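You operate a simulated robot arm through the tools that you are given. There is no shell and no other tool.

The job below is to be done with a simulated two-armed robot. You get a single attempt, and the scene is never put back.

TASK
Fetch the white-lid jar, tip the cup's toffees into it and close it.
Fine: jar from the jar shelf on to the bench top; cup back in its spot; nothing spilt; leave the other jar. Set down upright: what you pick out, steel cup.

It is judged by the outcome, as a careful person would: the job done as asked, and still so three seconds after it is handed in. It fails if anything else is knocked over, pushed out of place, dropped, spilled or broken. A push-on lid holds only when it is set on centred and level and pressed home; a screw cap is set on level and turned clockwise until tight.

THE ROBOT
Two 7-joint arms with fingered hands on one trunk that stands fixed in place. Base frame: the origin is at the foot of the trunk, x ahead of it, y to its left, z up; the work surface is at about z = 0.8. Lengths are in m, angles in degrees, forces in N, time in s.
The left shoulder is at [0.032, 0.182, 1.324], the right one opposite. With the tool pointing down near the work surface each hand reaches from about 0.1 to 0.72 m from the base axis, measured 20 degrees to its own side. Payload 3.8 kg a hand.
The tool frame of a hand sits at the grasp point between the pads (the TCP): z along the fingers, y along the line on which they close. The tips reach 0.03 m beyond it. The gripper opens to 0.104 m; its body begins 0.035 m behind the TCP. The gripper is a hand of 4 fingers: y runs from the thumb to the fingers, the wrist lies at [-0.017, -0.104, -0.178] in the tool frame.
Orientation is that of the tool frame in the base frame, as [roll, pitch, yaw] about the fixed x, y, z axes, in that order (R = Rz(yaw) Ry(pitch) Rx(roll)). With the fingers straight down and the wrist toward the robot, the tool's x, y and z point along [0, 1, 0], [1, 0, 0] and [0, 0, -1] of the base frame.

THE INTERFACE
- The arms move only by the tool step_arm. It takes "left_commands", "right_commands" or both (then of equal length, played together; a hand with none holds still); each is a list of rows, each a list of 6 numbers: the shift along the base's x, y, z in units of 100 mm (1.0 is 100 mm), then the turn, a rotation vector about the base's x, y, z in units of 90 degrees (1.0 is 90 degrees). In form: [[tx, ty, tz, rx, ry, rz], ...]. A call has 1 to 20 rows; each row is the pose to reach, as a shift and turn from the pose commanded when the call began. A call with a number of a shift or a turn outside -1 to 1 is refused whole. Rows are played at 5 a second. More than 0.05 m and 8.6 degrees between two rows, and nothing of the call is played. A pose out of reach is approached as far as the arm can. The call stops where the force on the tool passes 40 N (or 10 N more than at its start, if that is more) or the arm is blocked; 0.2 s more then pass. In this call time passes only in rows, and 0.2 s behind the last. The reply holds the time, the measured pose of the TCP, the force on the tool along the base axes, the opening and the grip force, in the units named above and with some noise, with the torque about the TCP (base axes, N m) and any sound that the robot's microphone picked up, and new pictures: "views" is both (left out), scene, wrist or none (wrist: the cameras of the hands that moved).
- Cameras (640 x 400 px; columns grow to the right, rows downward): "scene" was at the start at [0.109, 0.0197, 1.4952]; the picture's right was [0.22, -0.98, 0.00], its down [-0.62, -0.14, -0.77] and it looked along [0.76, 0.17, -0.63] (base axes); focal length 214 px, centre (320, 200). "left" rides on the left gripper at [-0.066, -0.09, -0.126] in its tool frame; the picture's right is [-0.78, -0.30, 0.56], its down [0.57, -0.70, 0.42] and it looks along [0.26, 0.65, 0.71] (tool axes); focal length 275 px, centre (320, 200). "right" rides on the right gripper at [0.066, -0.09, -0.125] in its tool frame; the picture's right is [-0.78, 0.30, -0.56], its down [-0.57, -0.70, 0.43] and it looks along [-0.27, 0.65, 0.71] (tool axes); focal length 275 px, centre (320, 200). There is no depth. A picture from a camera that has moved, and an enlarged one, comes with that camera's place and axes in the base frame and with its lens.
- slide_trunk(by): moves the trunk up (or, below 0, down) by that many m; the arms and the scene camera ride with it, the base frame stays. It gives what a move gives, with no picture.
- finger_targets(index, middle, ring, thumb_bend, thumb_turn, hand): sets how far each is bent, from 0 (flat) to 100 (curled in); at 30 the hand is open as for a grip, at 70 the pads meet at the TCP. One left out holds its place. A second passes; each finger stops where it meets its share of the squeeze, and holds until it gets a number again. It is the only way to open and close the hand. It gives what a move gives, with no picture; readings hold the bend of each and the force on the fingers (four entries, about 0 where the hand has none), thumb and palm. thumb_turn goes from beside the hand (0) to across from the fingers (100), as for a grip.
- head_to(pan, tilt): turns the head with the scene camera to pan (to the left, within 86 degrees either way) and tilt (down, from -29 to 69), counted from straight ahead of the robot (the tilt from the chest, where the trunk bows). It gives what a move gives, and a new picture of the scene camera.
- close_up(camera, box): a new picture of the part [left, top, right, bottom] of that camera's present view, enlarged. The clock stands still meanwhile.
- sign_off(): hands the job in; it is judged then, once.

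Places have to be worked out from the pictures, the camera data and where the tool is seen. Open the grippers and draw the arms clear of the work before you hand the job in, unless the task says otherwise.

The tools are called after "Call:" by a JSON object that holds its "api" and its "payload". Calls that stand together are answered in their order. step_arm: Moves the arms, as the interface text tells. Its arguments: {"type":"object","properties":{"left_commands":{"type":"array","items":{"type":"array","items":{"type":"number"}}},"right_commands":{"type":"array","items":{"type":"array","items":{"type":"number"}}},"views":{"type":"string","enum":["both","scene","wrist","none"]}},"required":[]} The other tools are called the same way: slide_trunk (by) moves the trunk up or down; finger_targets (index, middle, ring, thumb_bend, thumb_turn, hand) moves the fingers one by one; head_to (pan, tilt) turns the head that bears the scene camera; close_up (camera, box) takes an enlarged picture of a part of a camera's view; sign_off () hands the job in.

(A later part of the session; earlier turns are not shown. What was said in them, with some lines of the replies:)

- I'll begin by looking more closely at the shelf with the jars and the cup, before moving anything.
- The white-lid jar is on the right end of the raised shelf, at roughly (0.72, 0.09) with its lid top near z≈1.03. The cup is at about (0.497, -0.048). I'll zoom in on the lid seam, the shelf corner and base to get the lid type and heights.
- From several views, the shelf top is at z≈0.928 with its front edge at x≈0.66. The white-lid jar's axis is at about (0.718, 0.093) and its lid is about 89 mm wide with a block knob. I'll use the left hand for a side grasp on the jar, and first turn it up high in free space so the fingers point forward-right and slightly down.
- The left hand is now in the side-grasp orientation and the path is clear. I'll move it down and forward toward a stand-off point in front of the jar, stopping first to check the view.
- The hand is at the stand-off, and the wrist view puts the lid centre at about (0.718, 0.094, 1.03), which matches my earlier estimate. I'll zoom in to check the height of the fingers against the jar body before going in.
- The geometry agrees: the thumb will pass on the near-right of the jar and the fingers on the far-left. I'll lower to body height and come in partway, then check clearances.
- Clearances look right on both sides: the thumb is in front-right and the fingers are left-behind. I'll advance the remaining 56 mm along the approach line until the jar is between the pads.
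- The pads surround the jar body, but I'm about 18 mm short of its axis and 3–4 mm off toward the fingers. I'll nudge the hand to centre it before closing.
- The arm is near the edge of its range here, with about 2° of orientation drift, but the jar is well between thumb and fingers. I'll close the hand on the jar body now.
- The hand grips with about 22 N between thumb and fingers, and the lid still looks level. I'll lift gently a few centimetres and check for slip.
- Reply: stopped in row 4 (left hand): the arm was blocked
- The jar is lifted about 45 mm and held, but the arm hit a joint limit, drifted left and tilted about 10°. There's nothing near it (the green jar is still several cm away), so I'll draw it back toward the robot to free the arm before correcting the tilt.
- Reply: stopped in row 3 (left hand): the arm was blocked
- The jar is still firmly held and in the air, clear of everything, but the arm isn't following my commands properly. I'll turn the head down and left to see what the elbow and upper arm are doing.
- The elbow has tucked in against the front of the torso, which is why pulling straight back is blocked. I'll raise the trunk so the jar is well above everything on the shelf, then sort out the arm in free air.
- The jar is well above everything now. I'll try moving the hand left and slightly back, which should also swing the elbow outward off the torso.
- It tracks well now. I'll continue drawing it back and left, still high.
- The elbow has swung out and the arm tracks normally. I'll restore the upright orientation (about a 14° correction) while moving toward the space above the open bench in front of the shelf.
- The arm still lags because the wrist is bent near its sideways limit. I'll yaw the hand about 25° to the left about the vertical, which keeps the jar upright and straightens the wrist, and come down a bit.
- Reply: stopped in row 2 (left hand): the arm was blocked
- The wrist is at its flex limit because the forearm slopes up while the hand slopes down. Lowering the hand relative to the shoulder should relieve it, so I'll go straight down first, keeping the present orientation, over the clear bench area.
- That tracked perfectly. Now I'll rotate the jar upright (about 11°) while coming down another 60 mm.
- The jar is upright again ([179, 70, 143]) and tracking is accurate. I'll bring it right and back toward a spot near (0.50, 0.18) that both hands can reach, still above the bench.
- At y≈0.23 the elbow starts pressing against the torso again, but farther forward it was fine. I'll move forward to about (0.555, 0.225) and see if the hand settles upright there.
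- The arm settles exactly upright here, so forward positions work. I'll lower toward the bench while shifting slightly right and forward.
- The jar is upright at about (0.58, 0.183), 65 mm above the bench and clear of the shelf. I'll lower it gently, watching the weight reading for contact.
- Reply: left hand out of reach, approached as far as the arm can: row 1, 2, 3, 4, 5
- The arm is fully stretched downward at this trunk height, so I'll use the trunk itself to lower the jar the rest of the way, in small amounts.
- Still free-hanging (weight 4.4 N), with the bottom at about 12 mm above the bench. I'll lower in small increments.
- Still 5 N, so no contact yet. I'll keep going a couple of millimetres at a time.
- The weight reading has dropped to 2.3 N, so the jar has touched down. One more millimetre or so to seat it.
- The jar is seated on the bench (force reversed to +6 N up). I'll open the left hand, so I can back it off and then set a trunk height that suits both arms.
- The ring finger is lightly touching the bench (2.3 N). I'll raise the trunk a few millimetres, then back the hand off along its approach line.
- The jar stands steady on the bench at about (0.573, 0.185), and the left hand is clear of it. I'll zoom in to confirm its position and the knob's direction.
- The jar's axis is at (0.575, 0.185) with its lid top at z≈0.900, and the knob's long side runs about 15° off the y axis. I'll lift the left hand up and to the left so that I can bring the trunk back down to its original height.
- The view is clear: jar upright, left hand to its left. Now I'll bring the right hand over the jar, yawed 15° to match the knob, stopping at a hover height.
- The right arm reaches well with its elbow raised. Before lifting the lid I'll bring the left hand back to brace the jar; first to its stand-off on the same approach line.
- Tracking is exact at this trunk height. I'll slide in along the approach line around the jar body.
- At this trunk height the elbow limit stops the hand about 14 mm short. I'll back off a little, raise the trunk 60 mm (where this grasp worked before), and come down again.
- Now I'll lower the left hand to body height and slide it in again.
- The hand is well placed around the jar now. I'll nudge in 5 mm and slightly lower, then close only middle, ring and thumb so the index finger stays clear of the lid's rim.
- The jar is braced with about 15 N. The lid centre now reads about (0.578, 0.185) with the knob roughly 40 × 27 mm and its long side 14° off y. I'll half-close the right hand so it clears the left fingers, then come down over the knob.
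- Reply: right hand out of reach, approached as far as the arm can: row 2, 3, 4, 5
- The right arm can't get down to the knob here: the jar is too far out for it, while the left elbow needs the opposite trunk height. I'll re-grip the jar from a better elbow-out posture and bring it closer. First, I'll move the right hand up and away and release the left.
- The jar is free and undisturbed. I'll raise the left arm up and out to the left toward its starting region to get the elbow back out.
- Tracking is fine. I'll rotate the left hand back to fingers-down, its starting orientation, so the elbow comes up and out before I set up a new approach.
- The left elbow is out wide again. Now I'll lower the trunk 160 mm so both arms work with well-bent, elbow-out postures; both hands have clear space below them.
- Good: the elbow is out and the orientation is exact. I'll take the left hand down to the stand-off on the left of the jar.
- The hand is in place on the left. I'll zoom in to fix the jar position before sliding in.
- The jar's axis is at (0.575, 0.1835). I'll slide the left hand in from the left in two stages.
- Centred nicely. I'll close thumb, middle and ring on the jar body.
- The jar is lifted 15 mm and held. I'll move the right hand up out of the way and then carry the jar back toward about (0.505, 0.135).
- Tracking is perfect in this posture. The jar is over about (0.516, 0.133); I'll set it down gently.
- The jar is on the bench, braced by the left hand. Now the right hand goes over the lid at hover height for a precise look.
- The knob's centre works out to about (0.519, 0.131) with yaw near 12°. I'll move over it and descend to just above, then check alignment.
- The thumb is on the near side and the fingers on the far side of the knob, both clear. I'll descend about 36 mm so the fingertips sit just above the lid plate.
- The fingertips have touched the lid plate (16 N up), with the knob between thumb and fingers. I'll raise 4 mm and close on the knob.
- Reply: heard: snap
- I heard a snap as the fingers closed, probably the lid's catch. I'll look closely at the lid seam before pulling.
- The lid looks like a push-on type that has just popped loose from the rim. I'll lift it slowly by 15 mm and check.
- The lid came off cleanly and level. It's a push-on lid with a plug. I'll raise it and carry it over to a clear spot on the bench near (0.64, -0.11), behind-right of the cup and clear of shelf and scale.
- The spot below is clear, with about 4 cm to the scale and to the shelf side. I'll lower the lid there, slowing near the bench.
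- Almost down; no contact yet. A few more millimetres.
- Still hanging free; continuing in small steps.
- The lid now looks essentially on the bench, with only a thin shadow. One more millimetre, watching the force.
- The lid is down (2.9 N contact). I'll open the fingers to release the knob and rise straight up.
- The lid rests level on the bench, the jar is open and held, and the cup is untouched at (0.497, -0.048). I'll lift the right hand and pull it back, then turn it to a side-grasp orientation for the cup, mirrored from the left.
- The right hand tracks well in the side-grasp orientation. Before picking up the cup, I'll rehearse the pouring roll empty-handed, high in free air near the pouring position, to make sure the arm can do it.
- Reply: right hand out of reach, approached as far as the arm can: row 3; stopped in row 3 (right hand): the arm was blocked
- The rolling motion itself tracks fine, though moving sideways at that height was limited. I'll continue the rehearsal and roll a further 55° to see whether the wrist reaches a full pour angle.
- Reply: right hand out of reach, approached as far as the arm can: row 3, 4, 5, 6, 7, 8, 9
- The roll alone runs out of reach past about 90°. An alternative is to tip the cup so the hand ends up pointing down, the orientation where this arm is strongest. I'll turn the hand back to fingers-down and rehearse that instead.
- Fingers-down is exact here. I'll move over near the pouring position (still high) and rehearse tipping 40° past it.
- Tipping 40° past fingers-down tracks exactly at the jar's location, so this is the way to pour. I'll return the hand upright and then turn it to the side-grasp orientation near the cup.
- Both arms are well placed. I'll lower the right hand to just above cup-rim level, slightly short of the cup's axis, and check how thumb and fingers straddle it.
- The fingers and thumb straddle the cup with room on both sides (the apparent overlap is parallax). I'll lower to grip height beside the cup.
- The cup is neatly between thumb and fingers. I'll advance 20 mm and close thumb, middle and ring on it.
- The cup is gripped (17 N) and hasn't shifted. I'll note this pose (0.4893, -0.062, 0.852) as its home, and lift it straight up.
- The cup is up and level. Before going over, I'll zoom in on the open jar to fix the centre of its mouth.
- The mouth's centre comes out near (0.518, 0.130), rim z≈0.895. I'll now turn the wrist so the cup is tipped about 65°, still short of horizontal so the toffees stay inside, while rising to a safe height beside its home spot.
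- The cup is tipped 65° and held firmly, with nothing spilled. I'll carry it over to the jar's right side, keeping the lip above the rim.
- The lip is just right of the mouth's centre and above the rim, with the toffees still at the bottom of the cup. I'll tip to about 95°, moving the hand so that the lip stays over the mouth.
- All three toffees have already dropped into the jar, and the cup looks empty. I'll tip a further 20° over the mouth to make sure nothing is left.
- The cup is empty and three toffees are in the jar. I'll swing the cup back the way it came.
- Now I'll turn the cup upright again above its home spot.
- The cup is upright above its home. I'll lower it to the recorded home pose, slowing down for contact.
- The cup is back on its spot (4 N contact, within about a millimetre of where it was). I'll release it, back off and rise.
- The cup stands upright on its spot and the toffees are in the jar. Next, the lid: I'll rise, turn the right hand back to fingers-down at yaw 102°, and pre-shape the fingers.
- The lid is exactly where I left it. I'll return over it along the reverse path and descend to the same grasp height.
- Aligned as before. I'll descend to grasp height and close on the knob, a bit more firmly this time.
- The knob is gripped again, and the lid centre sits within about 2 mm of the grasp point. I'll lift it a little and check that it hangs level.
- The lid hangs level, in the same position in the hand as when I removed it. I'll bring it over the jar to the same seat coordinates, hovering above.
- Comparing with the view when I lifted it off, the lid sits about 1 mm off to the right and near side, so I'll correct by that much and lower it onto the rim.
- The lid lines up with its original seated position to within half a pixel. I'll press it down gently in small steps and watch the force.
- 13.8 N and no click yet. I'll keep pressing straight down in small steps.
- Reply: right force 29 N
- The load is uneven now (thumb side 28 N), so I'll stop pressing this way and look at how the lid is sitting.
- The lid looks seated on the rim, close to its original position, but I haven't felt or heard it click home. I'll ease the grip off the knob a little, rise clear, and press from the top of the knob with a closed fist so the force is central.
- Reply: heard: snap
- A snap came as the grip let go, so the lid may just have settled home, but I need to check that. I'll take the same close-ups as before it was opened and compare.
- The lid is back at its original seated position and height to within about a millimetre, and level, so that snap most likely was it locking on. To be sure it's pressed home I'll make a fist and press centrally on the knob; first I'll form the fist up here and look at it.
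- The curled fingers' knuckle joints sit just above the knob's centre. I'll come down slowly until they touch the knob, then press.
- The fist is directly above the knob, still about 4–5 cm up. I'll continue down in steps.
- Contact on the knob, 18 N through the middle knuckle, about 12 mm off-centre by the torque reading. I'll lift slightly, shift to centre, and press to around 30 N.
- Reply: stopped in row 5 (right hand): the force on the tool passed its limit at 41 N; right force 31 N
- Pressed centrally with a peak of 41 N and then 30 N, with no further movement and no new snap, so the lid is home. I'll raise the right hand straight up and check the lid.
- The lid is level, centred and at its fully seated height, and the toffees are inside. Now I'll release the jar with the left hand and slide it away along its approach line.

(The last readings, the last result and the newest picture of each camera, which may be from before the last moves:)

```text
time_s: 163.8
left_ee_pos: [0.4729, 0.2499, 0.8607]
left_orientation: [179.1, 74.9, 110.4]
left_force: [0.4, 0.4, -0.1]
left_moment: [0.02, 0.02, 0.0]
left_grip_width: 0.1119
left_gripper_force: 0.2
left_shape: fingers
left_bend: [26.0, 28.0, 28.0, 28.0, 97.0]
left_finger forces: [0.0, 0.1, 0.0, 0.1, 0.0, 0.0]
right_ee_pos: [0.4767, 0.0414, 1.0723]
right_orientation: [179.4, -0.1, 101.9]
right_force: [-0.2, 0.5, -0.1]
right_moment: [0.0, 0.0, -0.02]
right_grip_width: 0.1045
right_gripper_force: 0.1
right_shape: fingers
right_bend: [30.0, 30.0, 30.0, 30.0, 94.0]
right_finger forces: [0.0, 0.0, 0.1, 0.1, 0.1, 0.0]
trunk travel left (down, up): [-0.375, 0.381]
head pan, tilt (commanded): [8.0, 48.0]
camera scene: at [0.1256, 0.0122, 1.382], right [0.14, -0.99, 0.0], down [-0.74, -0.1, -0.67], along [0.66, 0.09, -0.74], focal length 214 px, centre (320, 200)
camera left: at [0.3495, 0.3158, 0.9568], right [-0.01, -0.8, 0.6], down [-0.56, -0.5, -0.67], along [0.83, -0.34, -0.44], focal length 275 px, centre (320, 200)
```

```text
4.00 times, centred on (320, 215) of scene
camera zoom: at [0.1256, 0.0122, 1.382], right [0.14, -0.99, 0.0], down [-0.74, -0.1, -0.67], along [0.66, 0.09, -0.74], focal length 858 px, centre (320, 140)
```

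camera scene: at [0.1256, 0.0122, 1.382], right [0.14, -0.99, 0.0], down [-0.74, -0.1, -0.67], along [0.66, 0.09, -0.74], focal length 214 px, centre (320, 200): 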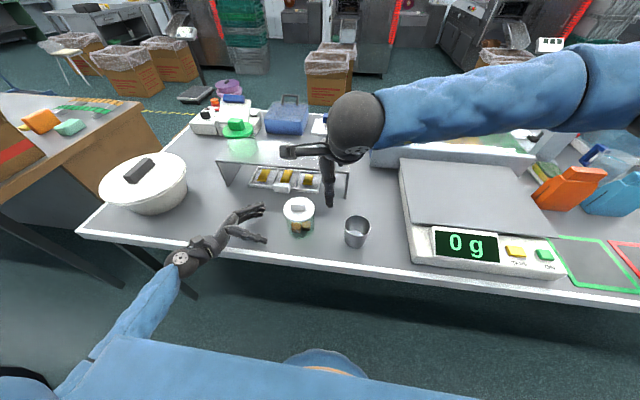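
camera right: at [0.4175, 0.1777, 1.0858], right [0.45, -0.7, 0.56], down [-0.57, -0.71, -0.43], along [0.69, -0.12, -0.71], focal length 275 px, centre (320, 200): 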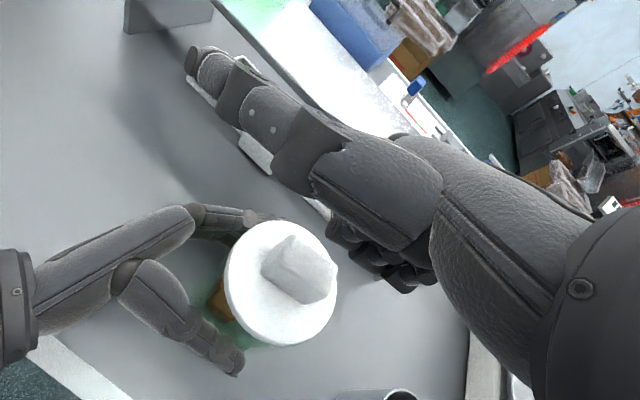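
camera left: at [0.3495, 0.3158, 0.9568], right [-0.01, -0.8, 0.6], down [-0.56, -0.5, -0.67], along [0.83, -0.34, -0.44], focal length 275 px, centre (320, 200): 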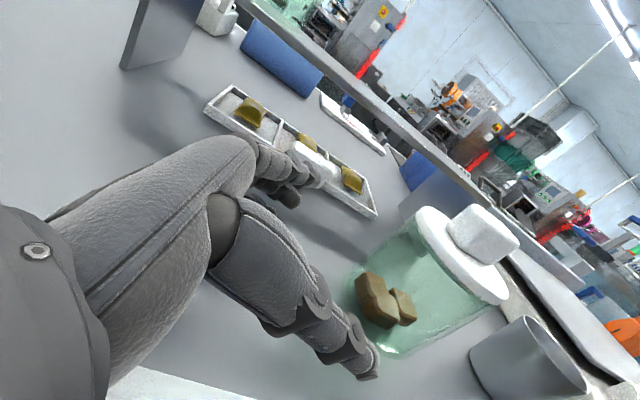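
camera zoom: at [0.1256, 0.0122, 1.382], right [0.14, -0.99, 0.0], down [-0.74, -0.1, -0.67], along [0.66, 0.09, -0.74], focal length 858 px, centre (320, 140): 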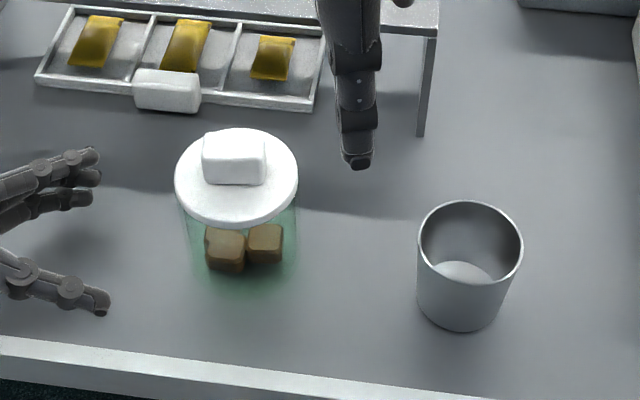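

The jar stands on its own with the lid on and toffees inside, and the cup is upright on its spot. I'll zoom in for a last check of lid, contents and bench before drawing the arms clear.

Call:
{"api": "close_up", "payload": {"camera": "left", "box": [330, 190, 530, 370]}}

Call:
{"api": "close_up", "payload": {"camera": "right", "box": [0, 150, 320, 400]}}

Call:
{"api": "step_arm", "payload": {"left_commands": [[-0.05, 0.2, 0.25, 0, 0, 0], [-0.1, 0.4, 0.5, 0, 0, 0], [-0.15, 0.6, 0.75, 0, 0, 0], [-0.2, 0.8, 1.0, 0, 0, 0]], "right_commands": [[0.0, -0.2, 0.25, 0, 0, 0], [0.0, -0.4, 0.5, 0, 0, 0], [-0.05, -0.6, 0.75, 0, 0, 0], [-0.1, -0.8, 1.0, 0, 0, 0]], "views": "both"}}

```text
2.22 times, centred on (430, 280) of left
camera zoom: at [0.3495, 0.3158, 0.9568], right [-0.01, -0.8, 0.6], down [-0.56, -0.5, -0.67], along [0.83, -0.34, -0.44], focal length 612 px, centre (76, 22)
```

zoom: 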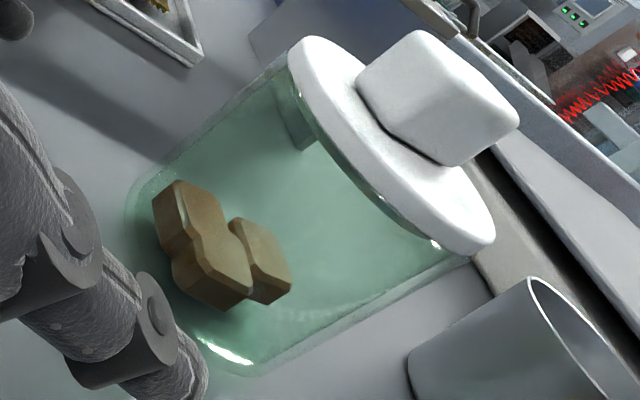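

```text
1.60 times, centred on (160, 275) of right
camera zoom: at [0.3719, 0.0864, 1.1957], right [0.44, -0.7, 0.56], down [-0.56, -0.7, -0.43], along [0.7, -0.13, -0.71], focal length 440 px, centre (576, 80)
```

zoom: 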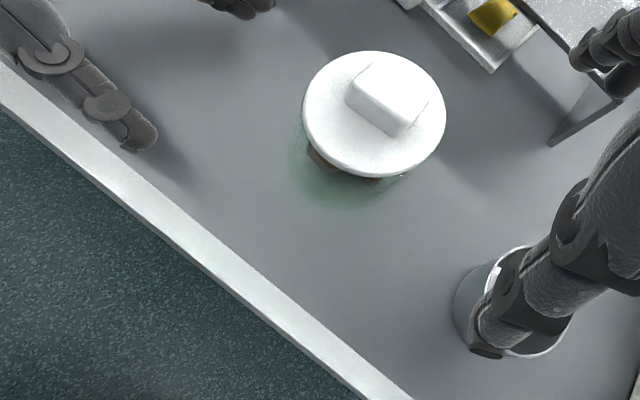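

```text
time_s: 164.8
left_ee_pos: [0.4518, 0.3308, 0.9599]
left_orientation: [178.9, 74.9, 110.2]
left_force: [-0.2, -0.1, -0.5]
left_moment: [0.02, -0.02, -0.01]
left_grip_width: 0.112
left_gripper_force: 0.0
left_shape: fingers
left_bend: [26.0, 28.0, 28.0, 28.0, 97.0]
left_finger forces: [0.1, 0.0, 0.0, 0.0, 0.0, 0.0]
right_ee_pos: [0.4656, -0.0398, 1.1726]
right_orientation: [179.2, 0.2, 101.8]
right_force: [0.1, 0.3, 0.2]
right_moment: [0.03, -0.01, 0.0]
right_grip_width: 0.1042
right_gripper_force: 0.1
right_shape: fingers
right_bend: [30.0, 30.0, 30.0, 30.0, 94.0]
right_finger forces: [0.0, 0.1, 0.1, 0.1, 0.0, 0.1]
trunk travel left (down, up): [-0.375, 0.381]
head pan, tilt (commanded): [8.0, 48.0]
camera scene: at [0.1252, 0.0117, 1.3821], right [0.14, -0.99, 0.0], down [-0.74, -0.1, -0.67], along [0.66, 0.09, -0.74], focal length 214 px, centre (320, 200)
camera right: at [0.362, 0.006, 1.2971], right [0.44, -0.7, 0.56], down [-0.56, -0.7, -0.43], along [0.7, -0.13, -0.71], focal length 275 px, centre (320, 200)
camera left: at [0.3291, 0.3958, 1.0565], right [-0.01, -0.8, 0.6], down [-0.56, -0.5, -0.67], along [0.83, -0.34, -0.44], focal length 275 px, centre (320, 200)
```

scene: 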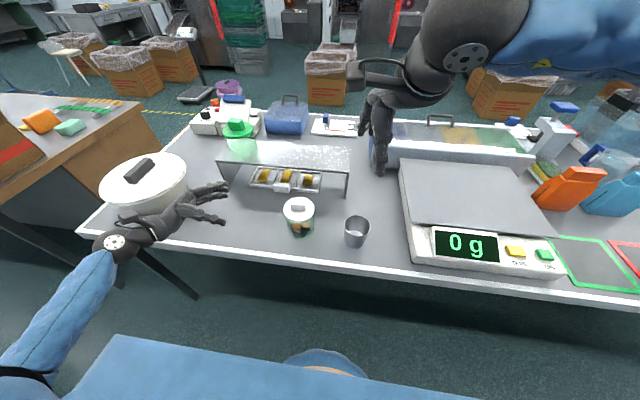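
right: 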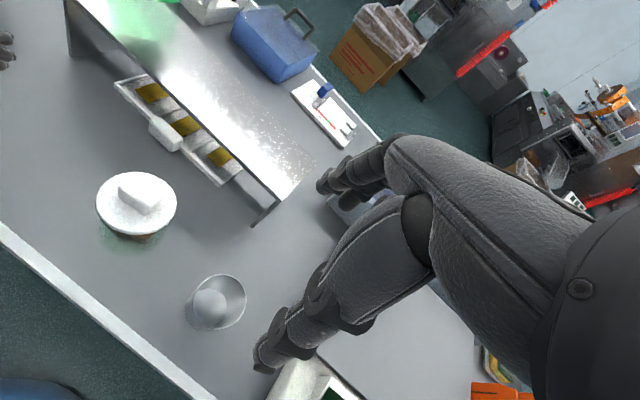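
left: 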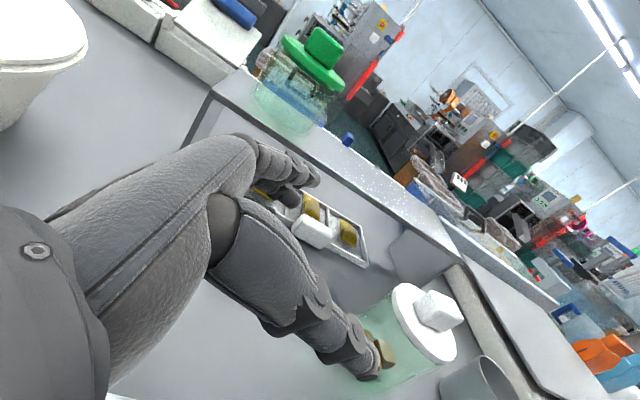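

The three toffees are in the jar and the lid is centred on its axis and level; nothing is on the bench. I'll draw both arms a bit further up and out, then take a last look.

Call:
{"api": "step_arm", "payload": {"left_commands": [[-0.05, 0.15, 0.3, 0, 0, 0], [-0.1, 0.3, 0.6, 0, 0, 0], [-0.15, 0.4, 0.9, 0, 0, 0], [-0.2, 0.5, 1.0, 0, 0, 0]], "right_commands": [[-0.05, -0.25, 0.1, 0, 0, 0], [-0.1, -0.5, 0.2, 0, 0, 0], [-0.15, -0.75, 0.3, 0, 0, 0], [-0.2, -1.0, 0.4, 0, 0, 0]], "views": "scene"}}

Call:
{"api": "close_up", "payload": {"camera": "scene", "box": [200, 120, 400, 260]}}

Call:
{"api": "close_up", "payload": {"camera": "scene", "box": [232, 170, 424, 260]}}

```text
time_s: 165.8
left_ee_pos: [0.4317, 0.3802, 1.0615]
left_orientation: [179.0, 74.8, 110.4]
left_force: [-0.3, -0.8, 0.4]
left_moment: [-0.02, -0.03, 0.01]
left_grip_width: 0.112
left_gripper_force: 0.1
left_shape: fingers
left_bend: [26.0, 28.0, 28.0, 28.0, 97.0]
left_finger forces: [0.1, 0.1, 0.1, 0.0, 0.0, 0.1]
right_ee_pos: [0.4458, -0.1407, 1.2118]
right_orientation: [179.3, 0.0, 101.9]
right_force: [-0.3, -0.2, 0.2]
right_moment: [0.0, 0.0, 0.03]
right_grip_width: 0.1043
right_gripper_force: 0.1
right_shape: fingers
right_bend: [30.0, 30.0, 30.0, 30.0, 94.0]
right_finger forces: [0.0, 0.0, 0.1, 0.0, 0.1, 0.1]
trunk travel left (down, up): [-0.375, 0.381]
head pan, tilt (commanded): [8.0, 48.0]
camera scene: at [0.1255, 0.0116, 1.3821], right [0.14, -0.99, 0.0], down [-0.74, -0.1, -0.67], along [0.66, 0.09, -0.74], focal length 214 px, centre (320, 200)
```

scene: 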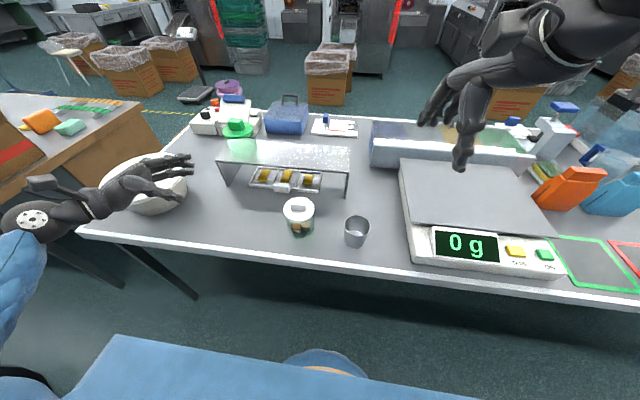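

```text
2.86 times, centred on (300, 190) of scene
camera zoom: at [0.1255, 0.0116, 1.3821], right [0.14, -0.99, 0.0], down [-0.74, -0.1, -0.67], along [0.66, 0.09, -0.74], focal length 613 px, centre (377, 229)
```

zoom: 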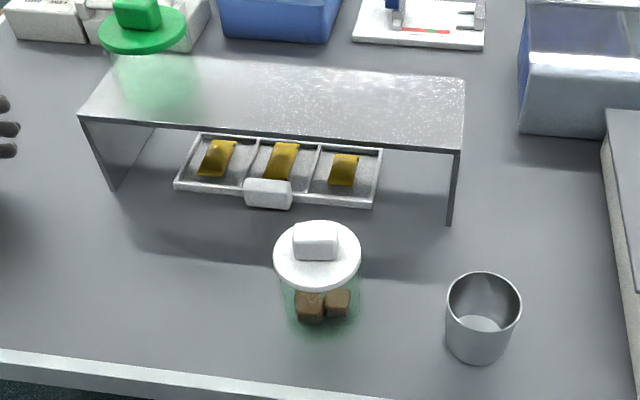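

```text
3.33 times, centred on (328, 215) of scene
camera zoom: at [0.1255, 0.0116, 1.3821], right [0.14, -0.99, 0.0], down [-0.74, -0.1, -0.67], along [0.66, 0.09, -0.74], focal length 715 px, centre (293, 150)
```

zoom: 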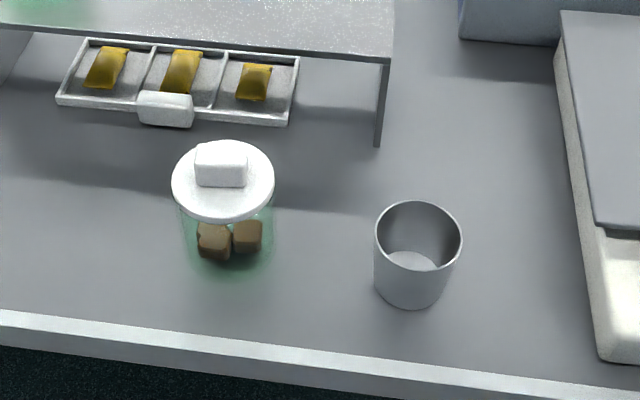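

The white-lid jar is closed on the bench with the toffees inside. The cup is upright, empty and within about 5 mm of where it was. The green-lid jar, tray and scale are untouched, nothing is spilt, and both hands are open and clear, so I'm handing the job in.

Call:
{"api": "sign_off", "payload": {}}

```text
The job is handed in.
```

The toffees are in the white-lid jar, which is closed and standing upright on the bench top at about (0.52, 0.13). The job is handed in; I haven't seen a result.

- **Toffees:** all three dropped into the jar, and nothing was spilt.
- **Lid:** it is a push-on lid, set back level and centred. I heard a snap as the hand let go of the knob. I then pressed the knob from above, peaking at about 41 N, and the lid didn't shift noticeably. I took the snap as the lid locking on, but I didn't pull on the lid to test it, because gripping the knob had popped it off earlier.
- **Cup:** it is upright and empty, about 5 mm from its original position.
- **Other items:** the green-lid jar, tray and scale were not touched.
- **Arms:** both hands are open and clear of the work.

I had to set the jar down and re-grip it partway, because one arm couldn't reach the lid at the first spot. That is why it stands nearer the front of the bench.
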